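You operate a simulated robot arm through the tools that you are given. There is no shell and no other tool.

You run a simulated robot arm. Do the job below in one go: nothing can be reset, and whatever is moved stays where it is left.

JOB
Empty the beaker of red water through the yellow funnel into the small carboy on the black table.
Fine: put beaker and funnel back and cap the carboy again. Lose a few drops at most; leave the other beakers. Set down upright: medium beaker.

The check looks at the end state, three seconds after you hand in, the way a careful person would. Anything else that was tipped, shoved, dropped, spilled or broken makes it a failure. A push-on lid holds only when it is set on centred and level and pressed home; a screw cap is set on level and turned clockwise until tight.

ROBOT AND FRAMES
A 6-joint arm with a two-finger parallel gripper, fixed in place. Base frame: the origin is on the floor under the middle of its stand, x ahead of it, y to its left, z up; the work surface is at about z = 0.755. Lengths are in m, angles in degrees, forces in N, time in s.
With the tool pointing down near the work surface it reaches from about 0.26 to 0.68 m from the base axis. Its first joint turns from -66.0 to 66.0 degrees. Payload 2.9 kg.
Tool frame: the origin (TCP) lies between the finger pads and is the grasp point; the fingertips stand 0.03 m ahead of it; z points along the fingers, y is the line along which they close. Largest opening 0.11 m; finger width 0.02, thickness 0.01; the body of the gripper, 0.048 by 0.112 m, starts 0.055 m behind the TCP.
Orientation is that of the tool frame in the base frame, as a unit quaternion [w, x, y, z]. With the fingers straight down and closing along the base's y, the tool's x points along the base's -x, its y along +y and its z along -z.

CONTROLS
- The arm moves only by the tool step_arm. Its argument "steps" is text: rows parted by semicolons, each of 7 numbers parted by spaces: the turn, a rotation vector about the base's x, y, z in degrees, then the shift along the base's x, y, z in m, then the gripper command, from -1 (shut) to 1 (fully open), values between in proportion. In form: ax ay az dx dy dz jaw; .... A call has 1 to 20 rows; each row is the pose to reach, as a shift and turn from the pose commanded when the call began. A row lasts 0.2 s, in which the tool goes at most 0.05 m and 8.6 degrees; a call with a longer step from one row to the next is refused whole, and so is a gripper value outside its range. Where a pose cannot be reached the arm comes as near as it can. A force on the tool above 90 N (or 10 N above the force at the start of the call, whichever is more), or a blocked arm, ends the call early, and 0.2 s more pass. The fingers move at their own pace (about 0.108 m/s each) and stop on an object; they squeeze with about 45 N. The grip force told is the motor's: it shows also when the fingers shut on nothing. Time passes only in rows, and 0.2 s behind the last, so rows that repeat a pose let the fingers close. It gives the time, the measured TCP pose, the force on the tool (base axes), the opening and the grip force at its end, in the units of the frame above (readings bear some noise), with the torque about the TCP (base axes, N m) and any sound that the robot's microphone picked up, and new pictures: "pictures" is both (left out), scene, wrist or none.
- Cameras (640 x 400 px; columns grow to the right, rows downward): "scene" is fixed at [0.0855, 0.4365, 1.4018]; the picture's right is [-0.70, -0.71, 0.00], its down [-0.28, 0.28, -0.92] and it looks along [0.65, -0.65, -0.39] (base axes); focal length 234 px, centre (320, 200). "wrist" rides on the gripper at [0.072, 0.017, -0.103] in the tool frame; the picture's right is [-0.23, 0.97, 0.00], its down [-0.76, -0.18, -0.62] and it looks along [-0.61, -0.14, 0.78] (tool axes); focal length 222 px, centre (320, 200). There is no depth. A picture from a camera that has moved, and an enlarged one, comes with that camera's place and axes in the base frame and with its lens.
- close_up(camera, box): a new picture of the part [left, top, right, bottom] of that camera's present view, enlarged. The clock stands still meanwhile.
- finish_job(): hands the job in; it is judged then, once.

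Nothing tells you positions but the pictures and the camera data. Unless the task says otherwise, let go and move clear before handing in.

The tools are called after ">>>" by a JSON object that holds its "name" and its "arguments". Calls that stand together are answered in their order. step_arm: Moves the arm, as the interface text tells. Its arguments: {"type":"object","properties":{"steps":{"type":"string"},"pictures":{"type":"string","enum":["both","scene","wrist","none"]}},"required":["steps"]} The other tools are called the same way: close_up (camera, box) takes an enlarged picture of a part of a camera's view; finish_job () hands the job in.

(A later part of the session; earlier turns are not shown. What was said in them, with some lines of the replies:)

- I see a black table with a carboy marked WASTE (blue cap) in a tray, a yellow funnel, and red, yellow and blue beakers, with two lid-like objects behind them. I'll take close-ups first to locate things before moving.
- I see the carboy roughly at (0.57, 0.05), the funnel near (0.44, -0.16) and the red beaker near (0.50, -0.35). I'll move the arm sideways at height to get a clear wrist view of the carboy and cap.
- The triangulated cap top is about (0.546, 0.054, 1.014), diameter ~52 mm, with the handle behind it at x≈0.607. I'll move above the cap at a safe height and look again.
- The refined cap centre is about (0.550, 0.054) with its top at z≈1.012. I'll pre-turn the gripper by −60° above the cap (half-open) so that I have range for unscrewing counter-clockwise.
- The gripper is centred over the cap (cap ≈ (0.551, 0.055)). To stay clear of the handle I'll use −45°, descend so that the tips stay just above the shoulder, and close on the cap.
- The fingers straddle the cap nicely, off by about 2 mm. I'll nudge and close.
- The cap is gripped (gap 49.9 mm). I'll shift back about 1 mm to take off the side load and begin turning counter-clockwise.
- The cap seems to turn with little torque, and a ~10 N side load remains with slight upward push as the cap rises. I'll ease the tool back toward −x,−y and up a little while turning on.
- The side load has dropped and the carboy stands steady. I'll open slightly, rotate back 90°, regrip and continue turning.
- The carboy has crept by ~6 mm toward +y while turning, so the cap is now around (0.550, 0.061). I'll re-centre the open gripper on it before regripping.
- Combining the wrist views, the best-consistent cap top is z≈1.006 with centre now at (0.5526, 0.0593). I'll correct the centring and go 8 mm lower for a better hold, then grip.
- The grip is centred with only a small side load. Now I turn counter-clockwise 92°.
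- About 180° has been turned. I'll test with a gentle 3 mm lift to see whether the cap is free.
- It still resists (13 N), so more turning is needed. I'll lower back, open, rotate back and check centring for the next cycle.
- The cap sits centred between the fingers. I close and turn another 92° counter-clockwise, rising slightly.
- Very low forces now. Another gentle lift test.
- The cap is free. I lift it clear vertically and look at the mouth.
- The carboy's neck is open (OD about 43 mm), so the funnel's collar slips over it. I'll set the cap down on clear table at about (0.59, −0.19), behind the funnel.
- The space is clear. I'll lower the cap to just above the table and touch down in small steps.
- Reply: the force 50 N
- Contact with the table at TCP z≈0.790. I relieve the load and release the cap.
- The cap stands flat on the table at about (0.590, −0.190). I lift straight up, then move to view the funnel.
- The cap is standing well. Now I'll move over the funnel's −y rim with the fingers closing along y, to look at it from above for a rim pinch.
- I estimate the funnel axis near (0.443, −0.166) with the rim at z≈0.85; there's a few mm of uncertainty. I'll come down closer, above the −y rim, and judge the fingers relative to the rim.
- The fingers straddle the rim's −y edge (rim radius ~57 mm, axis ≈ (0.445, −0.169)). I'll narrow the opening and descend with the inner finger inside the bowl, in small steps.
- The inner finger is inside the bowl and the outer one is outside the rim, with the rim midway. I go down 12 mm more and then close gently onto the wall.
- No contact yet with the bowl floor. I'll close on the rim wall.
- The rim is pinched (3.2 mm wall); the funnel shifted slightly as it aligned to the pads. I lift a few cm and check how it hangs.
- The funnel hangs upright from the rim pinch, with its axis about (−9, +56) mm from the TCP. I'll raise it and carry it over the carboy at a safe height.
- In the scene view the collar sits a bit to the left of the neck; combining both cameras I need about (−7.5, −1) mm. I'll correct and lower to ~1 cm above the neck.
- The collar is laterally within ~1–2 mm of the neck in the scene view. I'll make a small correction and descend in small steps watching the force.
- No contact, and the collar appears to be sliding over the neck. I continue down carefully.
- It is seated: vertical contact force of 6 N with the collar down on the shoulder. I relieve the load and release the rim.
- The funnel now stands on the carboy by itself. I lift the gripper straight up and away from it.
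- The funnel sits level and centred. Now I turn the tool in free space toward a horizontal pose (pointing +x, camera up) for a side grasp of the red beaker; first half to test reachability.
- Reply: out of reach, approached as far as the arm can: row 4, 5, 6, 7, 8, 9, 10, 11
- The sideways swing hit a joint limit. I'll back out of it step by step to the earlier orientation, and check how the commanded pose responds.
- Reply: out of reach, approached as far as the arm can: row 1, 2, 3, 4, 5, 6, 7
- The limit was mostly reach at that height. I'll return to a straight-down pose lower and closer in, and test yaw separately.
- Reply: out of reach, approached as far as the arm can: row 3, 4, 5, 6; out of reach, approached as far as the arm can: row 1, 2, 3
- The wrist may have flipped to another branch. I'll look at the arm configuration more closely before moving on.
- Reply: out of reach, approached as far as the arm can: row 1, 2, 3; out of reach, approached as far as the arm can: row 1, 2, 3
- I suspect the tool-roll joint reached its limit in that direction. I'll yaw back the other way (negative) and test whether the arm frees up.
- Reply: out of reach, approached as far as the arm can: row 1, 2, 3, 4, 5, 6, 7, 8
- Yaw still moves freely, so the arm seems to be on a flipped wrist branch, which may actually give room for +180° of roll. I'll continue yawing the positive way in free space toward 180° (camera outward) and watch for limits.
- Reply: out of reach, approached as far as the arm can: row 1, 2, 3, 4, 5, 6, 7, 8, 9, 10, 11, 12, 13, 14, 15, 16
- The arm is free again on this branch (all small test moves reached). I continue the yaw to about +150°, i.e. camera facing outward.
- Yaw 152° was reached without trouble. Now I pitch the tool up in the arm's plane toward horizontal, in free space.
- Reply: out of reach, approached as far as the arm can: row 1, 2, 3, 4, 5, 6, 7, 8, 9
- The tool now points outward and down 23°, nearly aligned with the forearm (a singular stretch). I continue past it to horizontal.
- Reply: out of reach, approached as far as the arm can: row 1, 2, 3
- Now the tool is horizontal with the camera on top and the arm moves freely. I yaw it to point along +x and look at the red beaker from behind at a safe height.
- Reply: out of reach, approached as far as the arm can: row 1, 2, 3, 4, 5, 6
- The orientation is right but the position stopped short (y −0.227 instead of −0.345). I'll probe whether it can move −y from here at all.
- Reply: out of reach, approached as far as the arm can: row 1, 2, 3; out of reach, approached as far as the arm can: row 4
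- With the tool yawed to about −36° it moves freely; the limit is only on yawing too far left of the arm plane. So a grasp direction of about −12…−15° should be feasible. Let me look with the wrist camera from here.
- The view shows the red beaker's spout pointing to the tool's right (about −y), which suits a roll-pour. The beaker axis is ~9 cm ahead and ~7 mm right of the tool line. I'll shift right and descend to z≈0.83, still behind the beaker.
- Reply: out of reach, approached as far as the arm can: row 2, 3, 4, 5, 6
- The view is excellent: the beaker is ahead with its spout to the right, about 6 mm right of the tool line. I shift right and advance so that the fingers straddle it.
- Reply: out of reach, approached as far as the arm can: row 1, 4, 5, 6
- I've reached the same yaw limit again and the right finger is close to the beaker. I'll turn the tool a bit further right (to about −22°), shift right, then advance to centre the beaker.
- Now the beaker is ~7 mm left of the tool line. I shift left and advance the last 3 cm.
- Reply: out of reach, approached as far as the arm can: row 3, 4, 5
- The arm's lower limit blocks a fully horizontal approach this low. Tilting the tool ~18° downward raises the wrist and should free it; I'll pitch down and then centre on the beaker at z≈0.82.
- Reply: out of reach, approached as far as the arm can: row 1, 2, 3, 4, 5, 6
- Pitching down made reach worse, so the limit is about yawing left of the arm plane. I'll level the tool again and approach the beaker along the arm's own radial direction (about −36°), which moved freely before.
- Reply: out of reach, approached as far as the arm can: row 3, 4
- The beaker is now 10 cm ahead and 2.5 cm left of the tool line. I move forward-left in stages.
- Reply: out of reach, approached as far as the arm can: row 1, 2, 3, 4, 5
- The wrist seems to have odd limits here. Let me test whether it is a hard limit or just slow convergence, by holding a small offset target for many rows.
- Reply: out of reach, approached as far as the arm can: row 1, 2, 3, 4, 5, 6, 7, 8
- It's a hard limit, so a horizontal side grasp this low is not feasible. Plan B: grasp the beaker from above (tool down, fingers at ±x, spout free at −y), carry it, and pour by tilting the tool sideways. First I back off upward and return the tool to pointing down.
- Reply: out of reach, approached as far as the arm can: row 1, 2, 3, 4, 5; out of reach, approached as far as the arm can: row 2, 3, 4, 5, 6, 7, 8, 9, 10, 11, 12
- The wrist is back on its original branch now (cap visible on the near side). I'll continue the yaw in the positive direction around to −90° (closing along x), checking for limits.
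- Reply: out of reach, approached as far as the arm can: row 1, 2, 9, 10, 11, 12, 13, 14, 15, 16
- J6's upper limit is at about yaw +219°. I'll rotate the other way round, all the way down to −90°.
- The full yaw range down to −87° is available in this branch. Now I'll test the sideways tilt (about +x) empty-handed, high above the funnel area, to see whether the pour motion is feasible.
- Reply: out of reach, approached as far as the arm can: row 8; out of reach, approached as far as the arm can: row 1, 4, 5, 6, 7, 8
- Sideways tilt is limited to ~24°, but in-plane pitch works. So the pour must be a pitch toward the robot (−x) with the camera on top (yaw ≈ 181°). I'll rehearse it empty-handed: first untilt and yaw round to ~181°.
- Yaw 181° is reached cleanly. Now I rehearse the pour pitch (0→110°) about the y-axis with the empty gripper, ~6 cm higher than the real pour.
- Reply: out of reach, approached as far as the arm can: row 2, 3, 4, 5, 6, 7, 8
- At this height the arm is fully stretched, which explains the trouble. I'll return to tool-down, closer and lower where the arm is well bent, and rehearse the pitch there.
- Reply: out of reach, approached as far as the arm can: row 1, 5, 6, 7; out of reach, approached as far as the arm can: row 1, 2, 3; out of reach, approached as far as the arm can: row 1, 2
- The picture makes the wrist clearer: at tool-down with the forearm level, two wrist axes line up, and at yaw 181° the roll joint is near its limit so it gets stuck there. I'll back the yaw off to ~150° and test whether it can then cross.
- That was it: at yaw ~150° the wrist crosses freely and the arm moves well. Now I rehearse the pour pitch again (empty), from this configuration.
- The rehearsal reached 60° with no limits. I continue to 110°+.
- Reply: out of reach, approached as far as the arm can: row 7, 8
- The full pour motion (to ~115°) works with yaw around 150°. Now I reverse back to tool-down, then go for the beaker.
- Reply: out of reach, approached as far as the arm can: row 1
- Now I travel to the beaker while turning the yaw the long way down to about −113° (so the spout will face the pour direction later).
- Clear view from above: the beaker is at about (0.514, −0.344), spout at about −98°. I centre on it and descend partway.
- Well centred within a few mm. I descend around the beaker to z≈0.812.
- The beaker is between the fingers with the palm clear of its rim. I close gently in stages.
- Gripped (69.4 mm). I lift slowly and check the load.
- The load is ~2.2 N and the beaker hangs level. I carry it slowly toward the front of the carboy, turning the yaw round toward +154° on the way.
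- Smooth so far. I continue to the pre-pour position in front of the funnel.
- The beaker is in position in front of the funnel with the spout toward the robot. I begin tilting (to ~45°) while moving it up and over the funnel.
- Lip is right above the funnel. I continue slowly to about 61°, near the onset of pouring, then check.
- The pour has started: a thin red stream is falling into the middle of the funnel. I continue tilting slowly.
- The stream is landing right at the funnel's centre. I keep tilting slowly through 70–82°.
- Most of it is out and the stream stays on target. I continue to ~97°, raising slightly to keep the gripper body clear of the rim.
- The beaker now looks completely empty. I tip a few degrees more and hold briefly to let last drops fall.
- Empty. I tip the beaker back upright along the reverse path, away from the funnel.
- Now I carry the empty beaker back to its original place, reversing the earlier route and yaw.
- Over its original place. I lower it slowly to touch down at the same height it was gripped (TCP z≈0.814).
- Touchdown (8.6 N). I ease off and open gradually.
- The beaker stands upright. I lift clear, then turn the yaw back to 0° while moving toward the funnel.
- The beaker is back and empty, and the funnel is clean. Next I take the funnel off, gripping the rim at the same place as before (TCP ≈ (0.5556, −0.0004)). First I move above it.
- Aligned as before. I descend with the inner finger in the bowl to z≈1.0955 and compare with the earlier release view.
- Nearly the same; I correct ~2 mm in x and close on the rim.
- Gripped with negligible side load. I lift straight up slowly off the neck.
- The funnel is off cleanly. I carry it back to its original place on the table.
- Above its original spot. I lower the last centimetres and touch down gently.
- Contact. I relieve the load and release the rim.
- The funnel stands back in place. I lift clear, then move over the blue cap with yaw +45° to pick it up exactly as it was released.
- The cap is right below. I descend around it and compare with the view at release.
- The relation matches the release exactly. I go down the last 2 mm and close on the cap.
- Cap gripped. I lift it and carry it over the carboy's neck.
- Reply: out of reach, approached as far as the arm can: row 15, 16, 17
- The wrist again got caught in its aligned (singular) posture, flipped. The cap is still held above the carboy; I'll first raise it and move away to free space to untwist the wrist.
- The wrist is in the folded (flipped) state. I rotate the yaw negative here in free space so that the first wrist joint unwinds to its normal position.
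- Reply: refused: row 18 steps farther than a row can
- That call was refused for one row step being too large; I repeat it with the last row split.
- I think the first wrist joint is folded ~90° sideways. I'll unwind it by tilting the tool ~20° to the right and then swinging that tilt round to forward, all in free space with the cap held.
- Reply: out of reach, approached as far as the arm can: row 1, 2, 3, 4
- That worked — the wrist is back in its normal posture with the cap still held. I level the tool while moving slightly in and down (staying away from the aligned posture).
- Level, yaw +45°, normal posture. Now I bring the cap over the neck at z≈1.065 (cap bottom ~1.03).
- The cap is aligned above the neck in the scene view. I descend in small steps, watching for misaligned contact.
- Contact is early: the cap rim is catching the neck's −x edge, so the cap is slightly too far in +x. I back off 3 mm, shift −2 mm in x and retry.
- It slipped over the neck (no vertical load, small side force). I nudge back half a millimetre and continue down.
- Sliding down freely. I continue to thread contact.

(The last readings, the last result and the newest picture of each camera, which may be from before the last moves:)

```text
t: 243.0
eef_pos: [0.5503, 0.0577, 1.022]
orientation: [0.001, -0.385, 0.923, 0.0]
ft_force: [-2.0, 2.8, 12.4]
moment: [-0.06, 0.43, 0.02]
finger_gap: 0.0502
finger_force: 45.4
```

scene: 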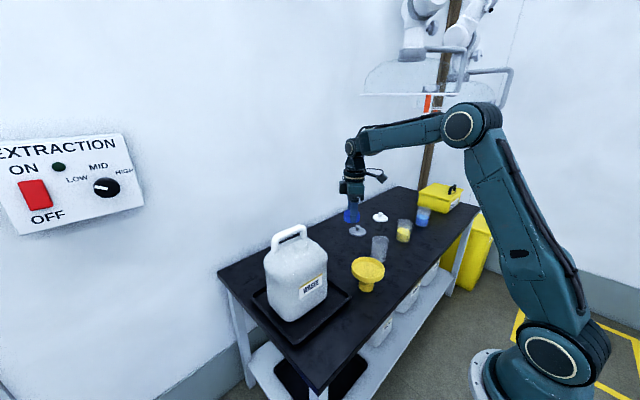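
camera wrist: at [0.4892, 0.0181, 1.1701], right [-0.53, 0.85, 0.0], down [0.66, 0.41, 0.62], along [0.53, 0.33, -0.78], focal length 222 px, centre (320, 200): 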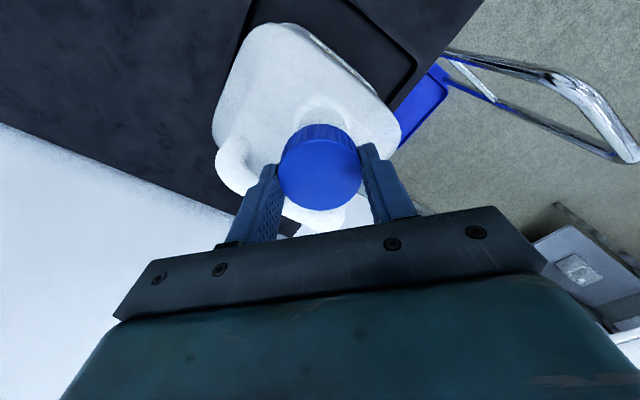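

The cap rests on the thread with ~12 N. Now I turn it clockwise 92°, following it down slightly.

>>> {"name": "step_arm", "arguments": {"steps": "0 0 -5 0 0 0 -1; 0 0 -12 0 0 0 -1; 0 0 -19 0 0 -0.0001 -1; 0 0 -26 0 0 -0.0002 -1; 0 0 -33 0 0 -0.0003 -1; 0 0 -40 0 0 -0.0004 -1; 0 0 -47 0 0 -0.0005 -1; 0 0 -54 0 0 -0.0006 -1; 0 0 -61 0 0 -0.0007 -1; 0 0 -68 0 0 -0.0008 -1; 0 0 -75 0 0 -0.0009 -1; 0 0 -82 0 0 -0.001 -1; 0 0 -88 0 0 -0.001 -1; 0 0 -92 0 0 -0.001 -1; 0 0 -92 0 0 -0.001 -1", "pictures": "wrist"}}

>>> {"name": "close_up", "arguments": {"camera": "scene", "box": [262, 190, 342, 280]}}

```text
t: 246.2
eef_pos: [0.5497, 0.0563, 1.0201]
orientation: [0.003, 0.397, 0.918, 0.001]
ft_force: [0.8, 13.3, 24.9]
moment: [0.11, 0.12, 0.03]
finger_gap: 0.0502
finger_force: 44.9
camera wrist: at [0.513, 0.123, 1.1235], right [0.87, 0.5, 0.0], down [0.39, -0.68, 0.63], along [0.32, -0.54, -0.78], focal length 222 px, centre (320, 200)
```

wrist: 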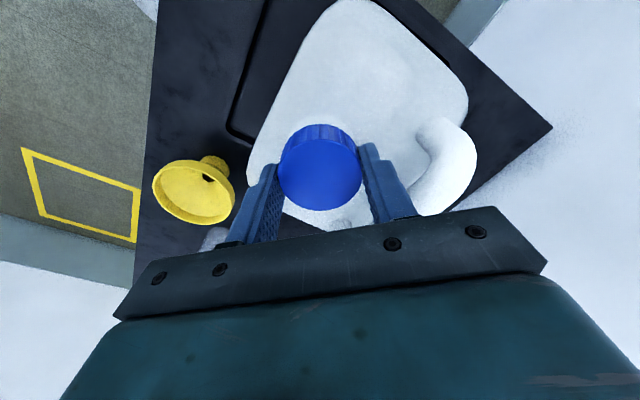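

```text
4.44 times, centred on (302, 235) of scene
camera zoom: at [0.0851, 0.4368, 1.4017], right [-0.7, -0.71, 0.0], down [-0.28, 0.28, -0.92], along [0.65, -0.65, -0.39], focal length 1039 px, centre (400, 44)
```

zoom: 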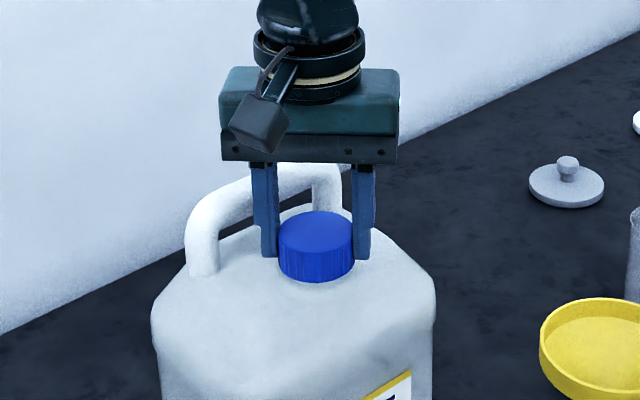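

The cap is engaging (moved down ~2 mm) with 25 N vertical load. I release, rotate back and check centring for the next bite.

>>> {"name": "step_arm", "arguments": {"steps": "0 0 0 0 0.0005 0.0008 -1; 0 0 0 0 0.0005 0.0008 0.13; 0 0 0 0 0.0005 0.0008 0.13; 0 0 8 0 0.0005 0.0008 0.13; 0 0 16 0 0.0005 0.0008 0.13; 0 0 24 0 0.0005 0.0008 0.13; 0 0 32 0 0.0005 0.0008 0.13; 0 0 40 0 0.0005 0.0008 0.13; 0 0 48 0 0.0005 0.0008 0.13; 0 0 56 0 0.0005 0.0008 0.13; 0 0 64 0 0.0005 0.0008 0.13; 0 0 72 0 0.0005 0.0008 0.13; 0 0 80 0 0.0005 0.0008 0.13; 0 0 88 0 0.0005 0.0008 0.13; 0 0 92 0 0.0005 0.0008 0.13; 0 0 92 0 0.0005 0.0008 0.13", "pictures": "none"}}

>>> {"name": "close_up", "arguments": {"camera": "wrist", "box": [200, 60, 460, 230]}}

>>> {"name": "close_up", "arguments": {"camera": "scene", "box": [262, 190, 342, 280]}}

```text
t: 249.6
eef_pos: [0.5512, 0.0571, 1.0204]
orientation: [0.001, -0.385, 0.923, 0.001]
ft_force: [0.1, 0.0, 0.6]
moment: [0.02, 0.0, -0.02]
finger_gap: 0.0623
finger_force: 0.0
```

```text
2.35 times, centred on (330, 145) of wrist
camera zoom: at [0.4883, 0.019, 1.1231], right [-0.53, 0.85, 0.0], down [0.66, 0.42, 0.62], along [0.53, 0.33, -0.78], focal length 523 px, centre (296, 329)
```

zoom: 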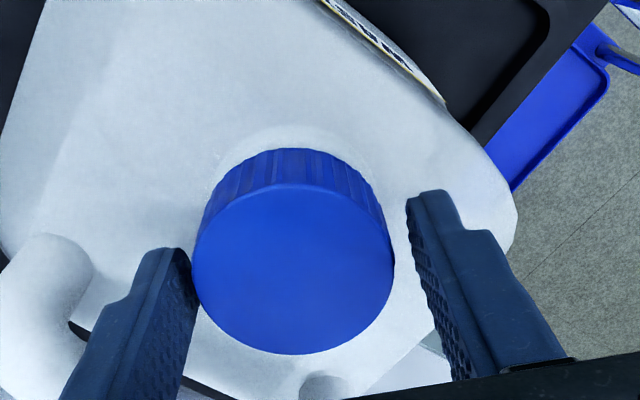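

```text
4.44 times, centred on (302, 235) of scene
camera zoom: at [0.0855, 0.4365, 1.4018], right [-0.7, -0.71, 0.0], down [-0.28, 0.28, -0.92], along [0.65, -0.65, -0.39], focal length 1039 px, centre (400, 44)
```

zoom: 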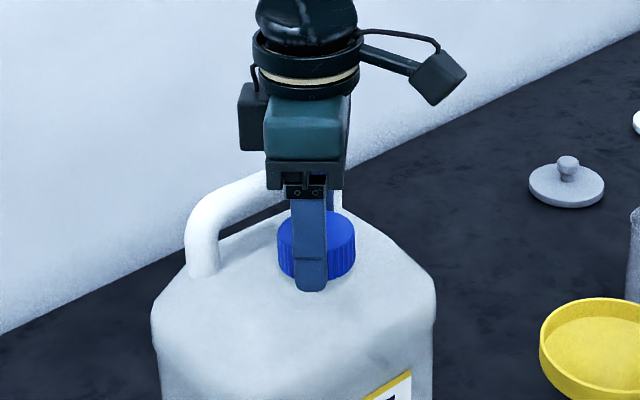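

The cap looks level; it's ~2 mm off-centre between the fingers. I recentre, close and turn clockwise again with slight downward push.

>>> {"name": "step_arm", "arguments": {"steps": "0 0 0 0.001 -0.0017 0 0.13; 0 0 0 0.001 -0.0017 0 -0.3; 0 0 0 0.001 -0.0017 0 -1; 0 0 0 0.001 -0.0017 0 -1; 0 0 0 0.001 -0.0017 -0.0005 -1", "pictures": "none"}}

```text
t: 250.8
eef_pos: [0.5526, 0.0564, 1.0195]
orientation: [0.0, -0.384, 0.923, 0.001]
ft_force: [-5.0, 3.1, 2.7]
moment: [0.0, 0.08, -0.03]
finger_gap: 0.0501
finger_force: 45.1
```

>>> {"name": "step_arm", "arguments": {"steps": "0 0 -5 -0.0003 0.0003 -0.0001 -1; 0 0 -12 -0.0003 0.0003 -0.0002 -1; 0 0 -19 -0.0003 0.0003 -0.0003 -1; 0 0 -26 -0.0003 0.0003 -0.0004 -1; 0 0 -33 -0.0003 0.0003 -0.0005 -1; 0 0 -40 -0.0003 0.0003 -0.0006 -1; 0 0 -47 -0.0003 0.0003 -0.0007 -1; 0 0 -54 -0.0003 0.0003 -0.0008 -1; 0 0 -61 -0.0003 0.0003 -0.0009 -1; 0 0 -68 -0.0003 0.0003 -0.001 -1; 0 0 -75 -0.0003 0.0003 -0.001 -1; 0 0 -82 -0.0003 0.0003 -0.001 -1; 0 0 -88 -0.0003 0.0003 -0.001 -1; 0 0 -92 -0.0003 0.0003 -0.001 -1", "pictures": "none"}}

>>> {"name": "close_up", "arguments": {"camera": "scene", "box": [262, 190, 342, 280]}}

```text
t: 253.8
eef_pos: [0.5506, 0.0565, 1.0192]
orientation: [0.002, 0.397, 0.918, 0.0]
ft_force: [1.3, 2.2, 0.5]
moment: [0.0, -0.04, -0.01]
finger_gap: 0.0504
finger_force: 45.1
```

```text
4.44 times, centred on (302, 235) of scene
camera zoom: at [0.0855, 0.4365, 1.4018], right [-0.7, -0.71, 0.0], down [-0.28, 0.28, -0.92], along [0.65, -0.65, -0.39], focal length 1039 px, centre (400, 44)
```

zoom: 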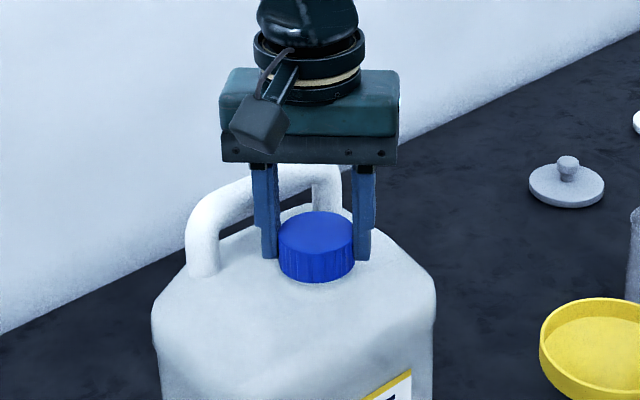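

No resistance yet, the cap keeps turning down. Another cycle: release, rotate back, recentre.

>>> {"name": "step_arm", "arguments": {"steps": "0 0 0 0 0 0 0.13; 0 0 0 0 0 0 0.13; 0 0 8 0 0 0 0.13; 0 0 16 0 0 0 0.13; 0 0 24 0 0 0 0.13; 0 0 32 0 0 0 0.13; 0 0 40 0 0 0 0.13; 0 0 48 0 0 0 0.13; 0 0 56 0 0 0 0.13; 0 0 64 0 0 0 0.13; 0 0 72 0 0 0 0.13; 0 0 80 0 0 0 0.13; 0 0 88 0 0 0 0.13; 0 0 92 0 0 0 0.13; 0 0 92 0 0 0 0.13", "pictures": "none"}}

>>> {"name": "close_up", "arguments": {"camera": "wrist", "box": [200, 60, 460, 230]}}

>>> {"name": "close_up", "arguments": {"camera": "scene", "box": [262, 190, 342, 280]}}

```text
t: 257.0
eef_pos: [0.5501, 0.0564, 1.019]
orientation: [0.0, -0.385, 0.923, 0.001]
ft_force: [-0.6, 0.8, 0.4]
moment: [0.0, 0.0, 0.01]
finger_gap: 0.062
finger_force: 0.0
```

```text
2.35 times, centred on (330, 145) of wrist
camera zoom: at [0.4887, 0.0175, 1.122], right [-0.53, 0.85, 0.0], down [0.66, 0.42, 0.62], along [0.53, 0.33, -0.78], focal length 523 px, centre (296, 329)
```

zoom: 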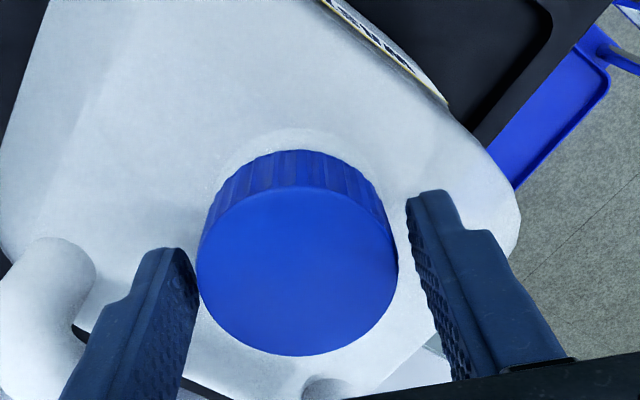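

```text
4.44 times, centred on (302, 235) of scene
camera zoom: at [0.0855, 0.4365, 1.4018], right [-0.7, -0.71, 0.0], down [-0.28, 0.28, -0.92], along [0.65, -0.65, -0.39], focal length 1039 px, centre (400, 44)
```

zoom: 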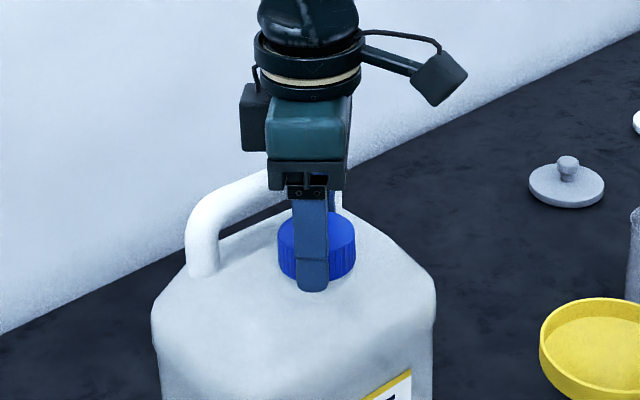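

>>> {"name": "step_arm", "arguments": {"steps": "0 0 0 0.0005 -0.0008 -0.0005 -0.3; 0 0 0 0.0005 -0.0008 -0.0005 -1; 0 0 0 0.0005 -0.0008 -0.0005 -1; 0 0 -5 0.0004 -0.0006 -0.0006 -1; 0 0 -12 0.0004 -0.0006 -0.0007 -1; 0 0 -19 0.0004 -0.0006 -0.0008 -1; 0 0 -26 0.0004 -0.0006 -0.0009 -1; 0 0 -33 0.0004 -0.0006 -0.001 -1; 0 0 -40 0.0004 -0.0006 -0.0011 -1; 0 0 -47 0.0004 -0.0006 -0.0012 -1; 0 0 -54 0.0004 -0.0006 -0.0013 -1; 0 0 -61 0.0004 -0.0006 -0.0014 -1; 0 0 -68 0.0004 -0.0006 -0.0015 -1; 0 0 -75 0.0004 -0.0006 -0.0015 -1; 0 0 -82 0.0004 -0.0006 -0.0015 -1; 0 0 -88 0.0004 -0.0006 -0.0015 -1; 0 0 -92 0.0004 -0.0006 -0.0015 -1", "pictures": "none"}}

>>> {"name": "close_up", "arguments": {"camera": "scene", "box": [262, 190, 342, 280]}}

```text
t: 260.6
eef_pos: [0.5514, 0.0551, 1.0163]
orientation: [0.001, 0.398, 0.918, 0.0]
ft_force: [0.3, -0.9, 3.6]
moment: [-0.15, -0.07, 0.61]
finger_gap: 0.0501
finger_force: 45.1
```

```text
4.44 times, centred on (302, 235) of scene
camera zoom: at [0.0855, 0.4365, 1.4018], right [-0.7, -0.71, 0.0], down [-0.28, 0.28, -0.92], along [0.65, -0.65, -0.39], focal length 1039 px, centre (400, 44)
```

zoom: 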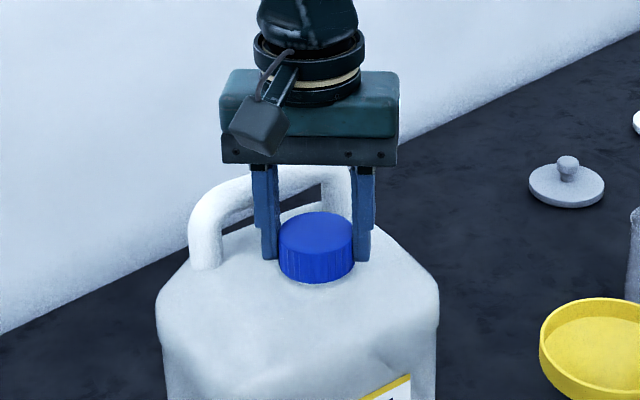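

The torque rose to 0.6 N·m: the cap is tight (the carboy just began to follow). I stop turning, release and lift clear.

>>> {"name": "step_arm", "arguments": {"steps": "0 0 1.5 0.0004 -0.0006 -0.001 -1; 0 0 1.5 0.0004 -0.0006 -0.001 0.13; 0 0 1.5 0.0004 -0.0006 -0.001 0.15; 0 0 1.5 0.0004 -0.0006 0.002 0.15; 0 0 1.5 0.0004 -0.0006 0.015 0.15; 0 0 1.5 0.0004 -0.0006 0.035 0.2; 0 0 1.5 0.0004 -0.0006 0.055 0.2"}}

>>> {"name": "close_up", "arguments": {"camera": "scene", "box": [262, 190, 342, 280]}}

>>> {"name": "close_up", "arguments": {"camera": "wrist", "box": [200, 40, 460, 230]}}

```text
t: 262.2
eef_pos: [0.5526, 0.0541, 1.0724]
orientation: [0.001, 0.385, 0.923, 0.0]
ft_force: [-0.3, 0.2, 0.3]
moment: [-0.01, -0.03, -0.02]
finger_gap: 0.0663
finger_force: 0.0
camera wrist: at [0.5137, 0.1193, 1.1766], right [0.85, 0.52, 0.0], down [0.41, -0.67, 0.62], along [0.33, -0.53, -0.78], focal length 222 px, centre (320, 200)
```

scene: 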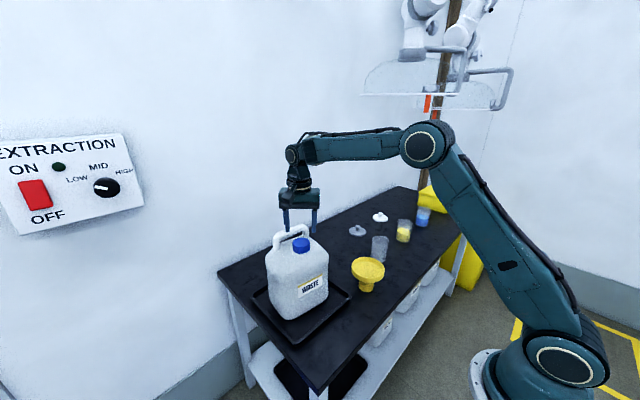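
wrist: 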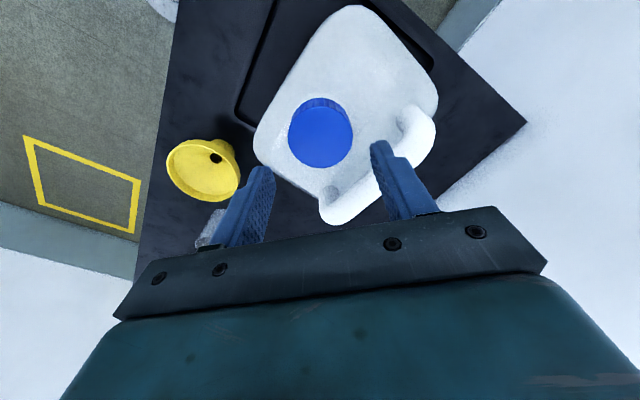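

```text
4.44 times, centred on (302, 235) of scene
camera zoom: at [0.0855, 0.4365, 1.4018], right [-0.7, -0.71, 0.0], down [-0.28, 0.28, -0.92], along [0.65, -0.65, -0.39], focal length 1039 px, centre (400, 44)
```

zoom: 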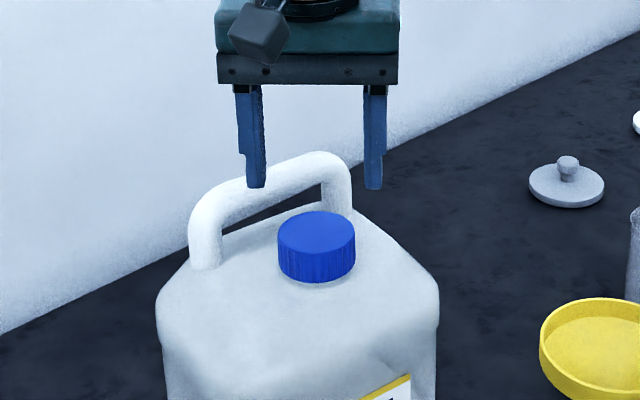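

```text
2.11 times, centred on (330, 135) of wrist
camera zoom: at [0.5137, 0.1193, 1.1766], right [0.85, 0.52, 0.0], down [0.41, -0.67, 0.62], along [0.33, -0.53, -0.78], focal length 468 px, centre (299, 337)
```

zoom: 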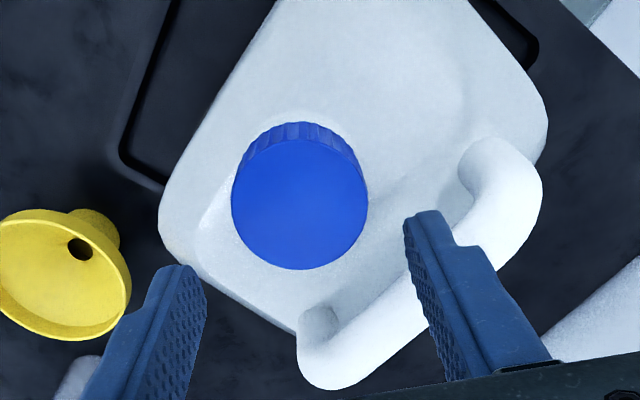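

The cap is on level and tight. I retreat upward and back, clear of everything, and then inspect the whole scene.

>>> {"name": "step_arm", "arguments": {"steps": "0 0 0 0 0 0.03 0.2; 0 0 0 -0.02 -0.01 0.06 0.2; 0 0 0 -0.05 -0.03 0.09 0.2; 0 0 0 -0.08 -0.05 0.11 0.2; 0 0 0 -0.11 -0.07 0.12 0.2; 0 0 0 -0.13 -0.09 0.13 0.2; 0 0 0 -0.13 -0.09 0.13 0.2"}}

>>> {"name": "close_up", "arguments": {"camera": "scene", "box": [200, 200, 520, 400]}}

>>> {"name": "close_up", "arguments": {"camera": "scene", "box": [340, 190, 460, 300]}}

>>> {"name": "close_up", "arguments": {"camera": "scene", "box": [250, 210, 370, 330]}}

```text
t: 263.8
eef_pos: [0.4226, -0.0378, 1.2031]
orientation: [0.0, 0.385, 0.923, -0.001]
ft_force: [0.2, -1.1, -1.1]
moment: [-0.02, 0.01, 0.0]
finger_gap: 0.0661
finger_force: 0.1
camera wrist: at [0.3841, 0.0284, 1.3072], right [0.85, 0.52, 0.0], down [0.41, -0.67, 0.62], along [0.33, -0.53, -0.78], focal length 222 px, centre (320, 200)
```

scene: 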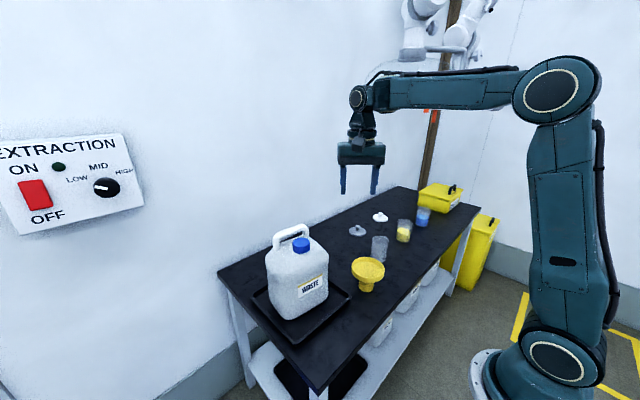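
wrist: 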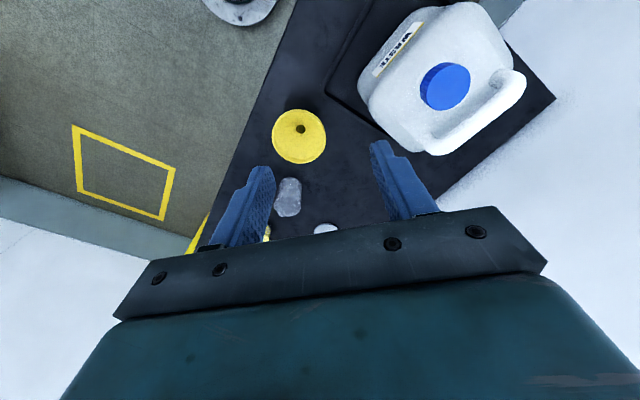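

```text
2.00 times, centred on (360, 300) of scene
camera zoom: at [0.0855, 0.4365, 1.4018], right [-0.7, -0.71, 0.0], down [-0.28, 0.28, -0.92], along [0.65, -0.65, -0.39], focal length 467 px, centre (240, 0)
```

zoom: 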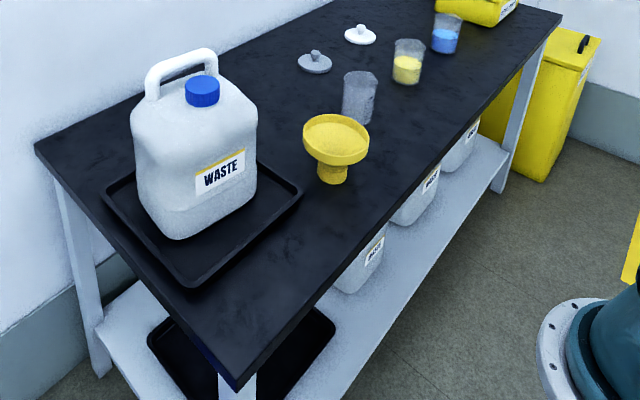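

```text
3.64 times, centred on (400, 245) of scene
camera zoom: at [0.0855, 0.4365, 1.4018], right [-0.7, -0.71, 0.0], down [-0.28, 0.28, -0.92], along [0.65, -0.65, -0.39], focal length 850 px, centre (29, 36)
```

zoom: 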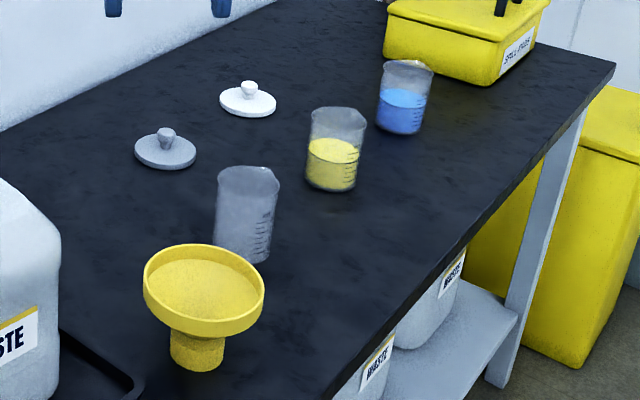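

```text
3.33 times, centred on (310, 270) of scene
camera zoom: at [0.0855, 0.4365, 1.4018], right [-0.7, -0.71, 0.0], down [-0.28, 0.28, -0.92], along [0.65, -0.65, -0.39], focal length 779 px, centre (353, -33)
```

zoom: 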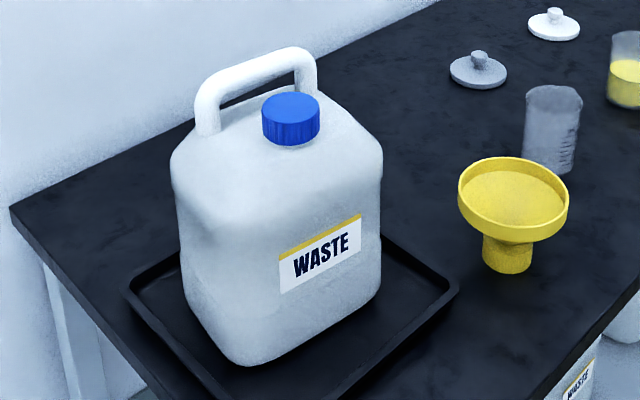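

Everything checks out in the pictures. The carboy is capped level and upright in its tray, and the funnel is back. The beaker I emptied stands upright in its place, the other beakers and both lids are untouched, and I see no spill. The gripper is clear, so I hand the job in.

>>> {"name": "finish_job", "arguments": {}}

```text
The job is handed in.
```

I poured the red water through the yellow funnel into the carboy on the black table, and the job is handed in. I saw no spill in the last pictures.

- **Beaker:** it looks completely empty and stands upright in its original place.
- **Funnel:** back on the table at its original spot, standing on its collar.
- **Carboy:** capped again, with the cap level and turned clockwise until it resisted at about 0.6 N·m. The carboy moved about half a centimetre when I unscrewed the cap. It also turned by roughly 10° as the cap came tight. It is still upright in its tray.
- **Other beakers and lids:** not moved.

The gripper is open and clear of everything. The pouring position took several attempts to reach because of limits in the arm's wrist, but nothing was knocked over or spilled along the way.
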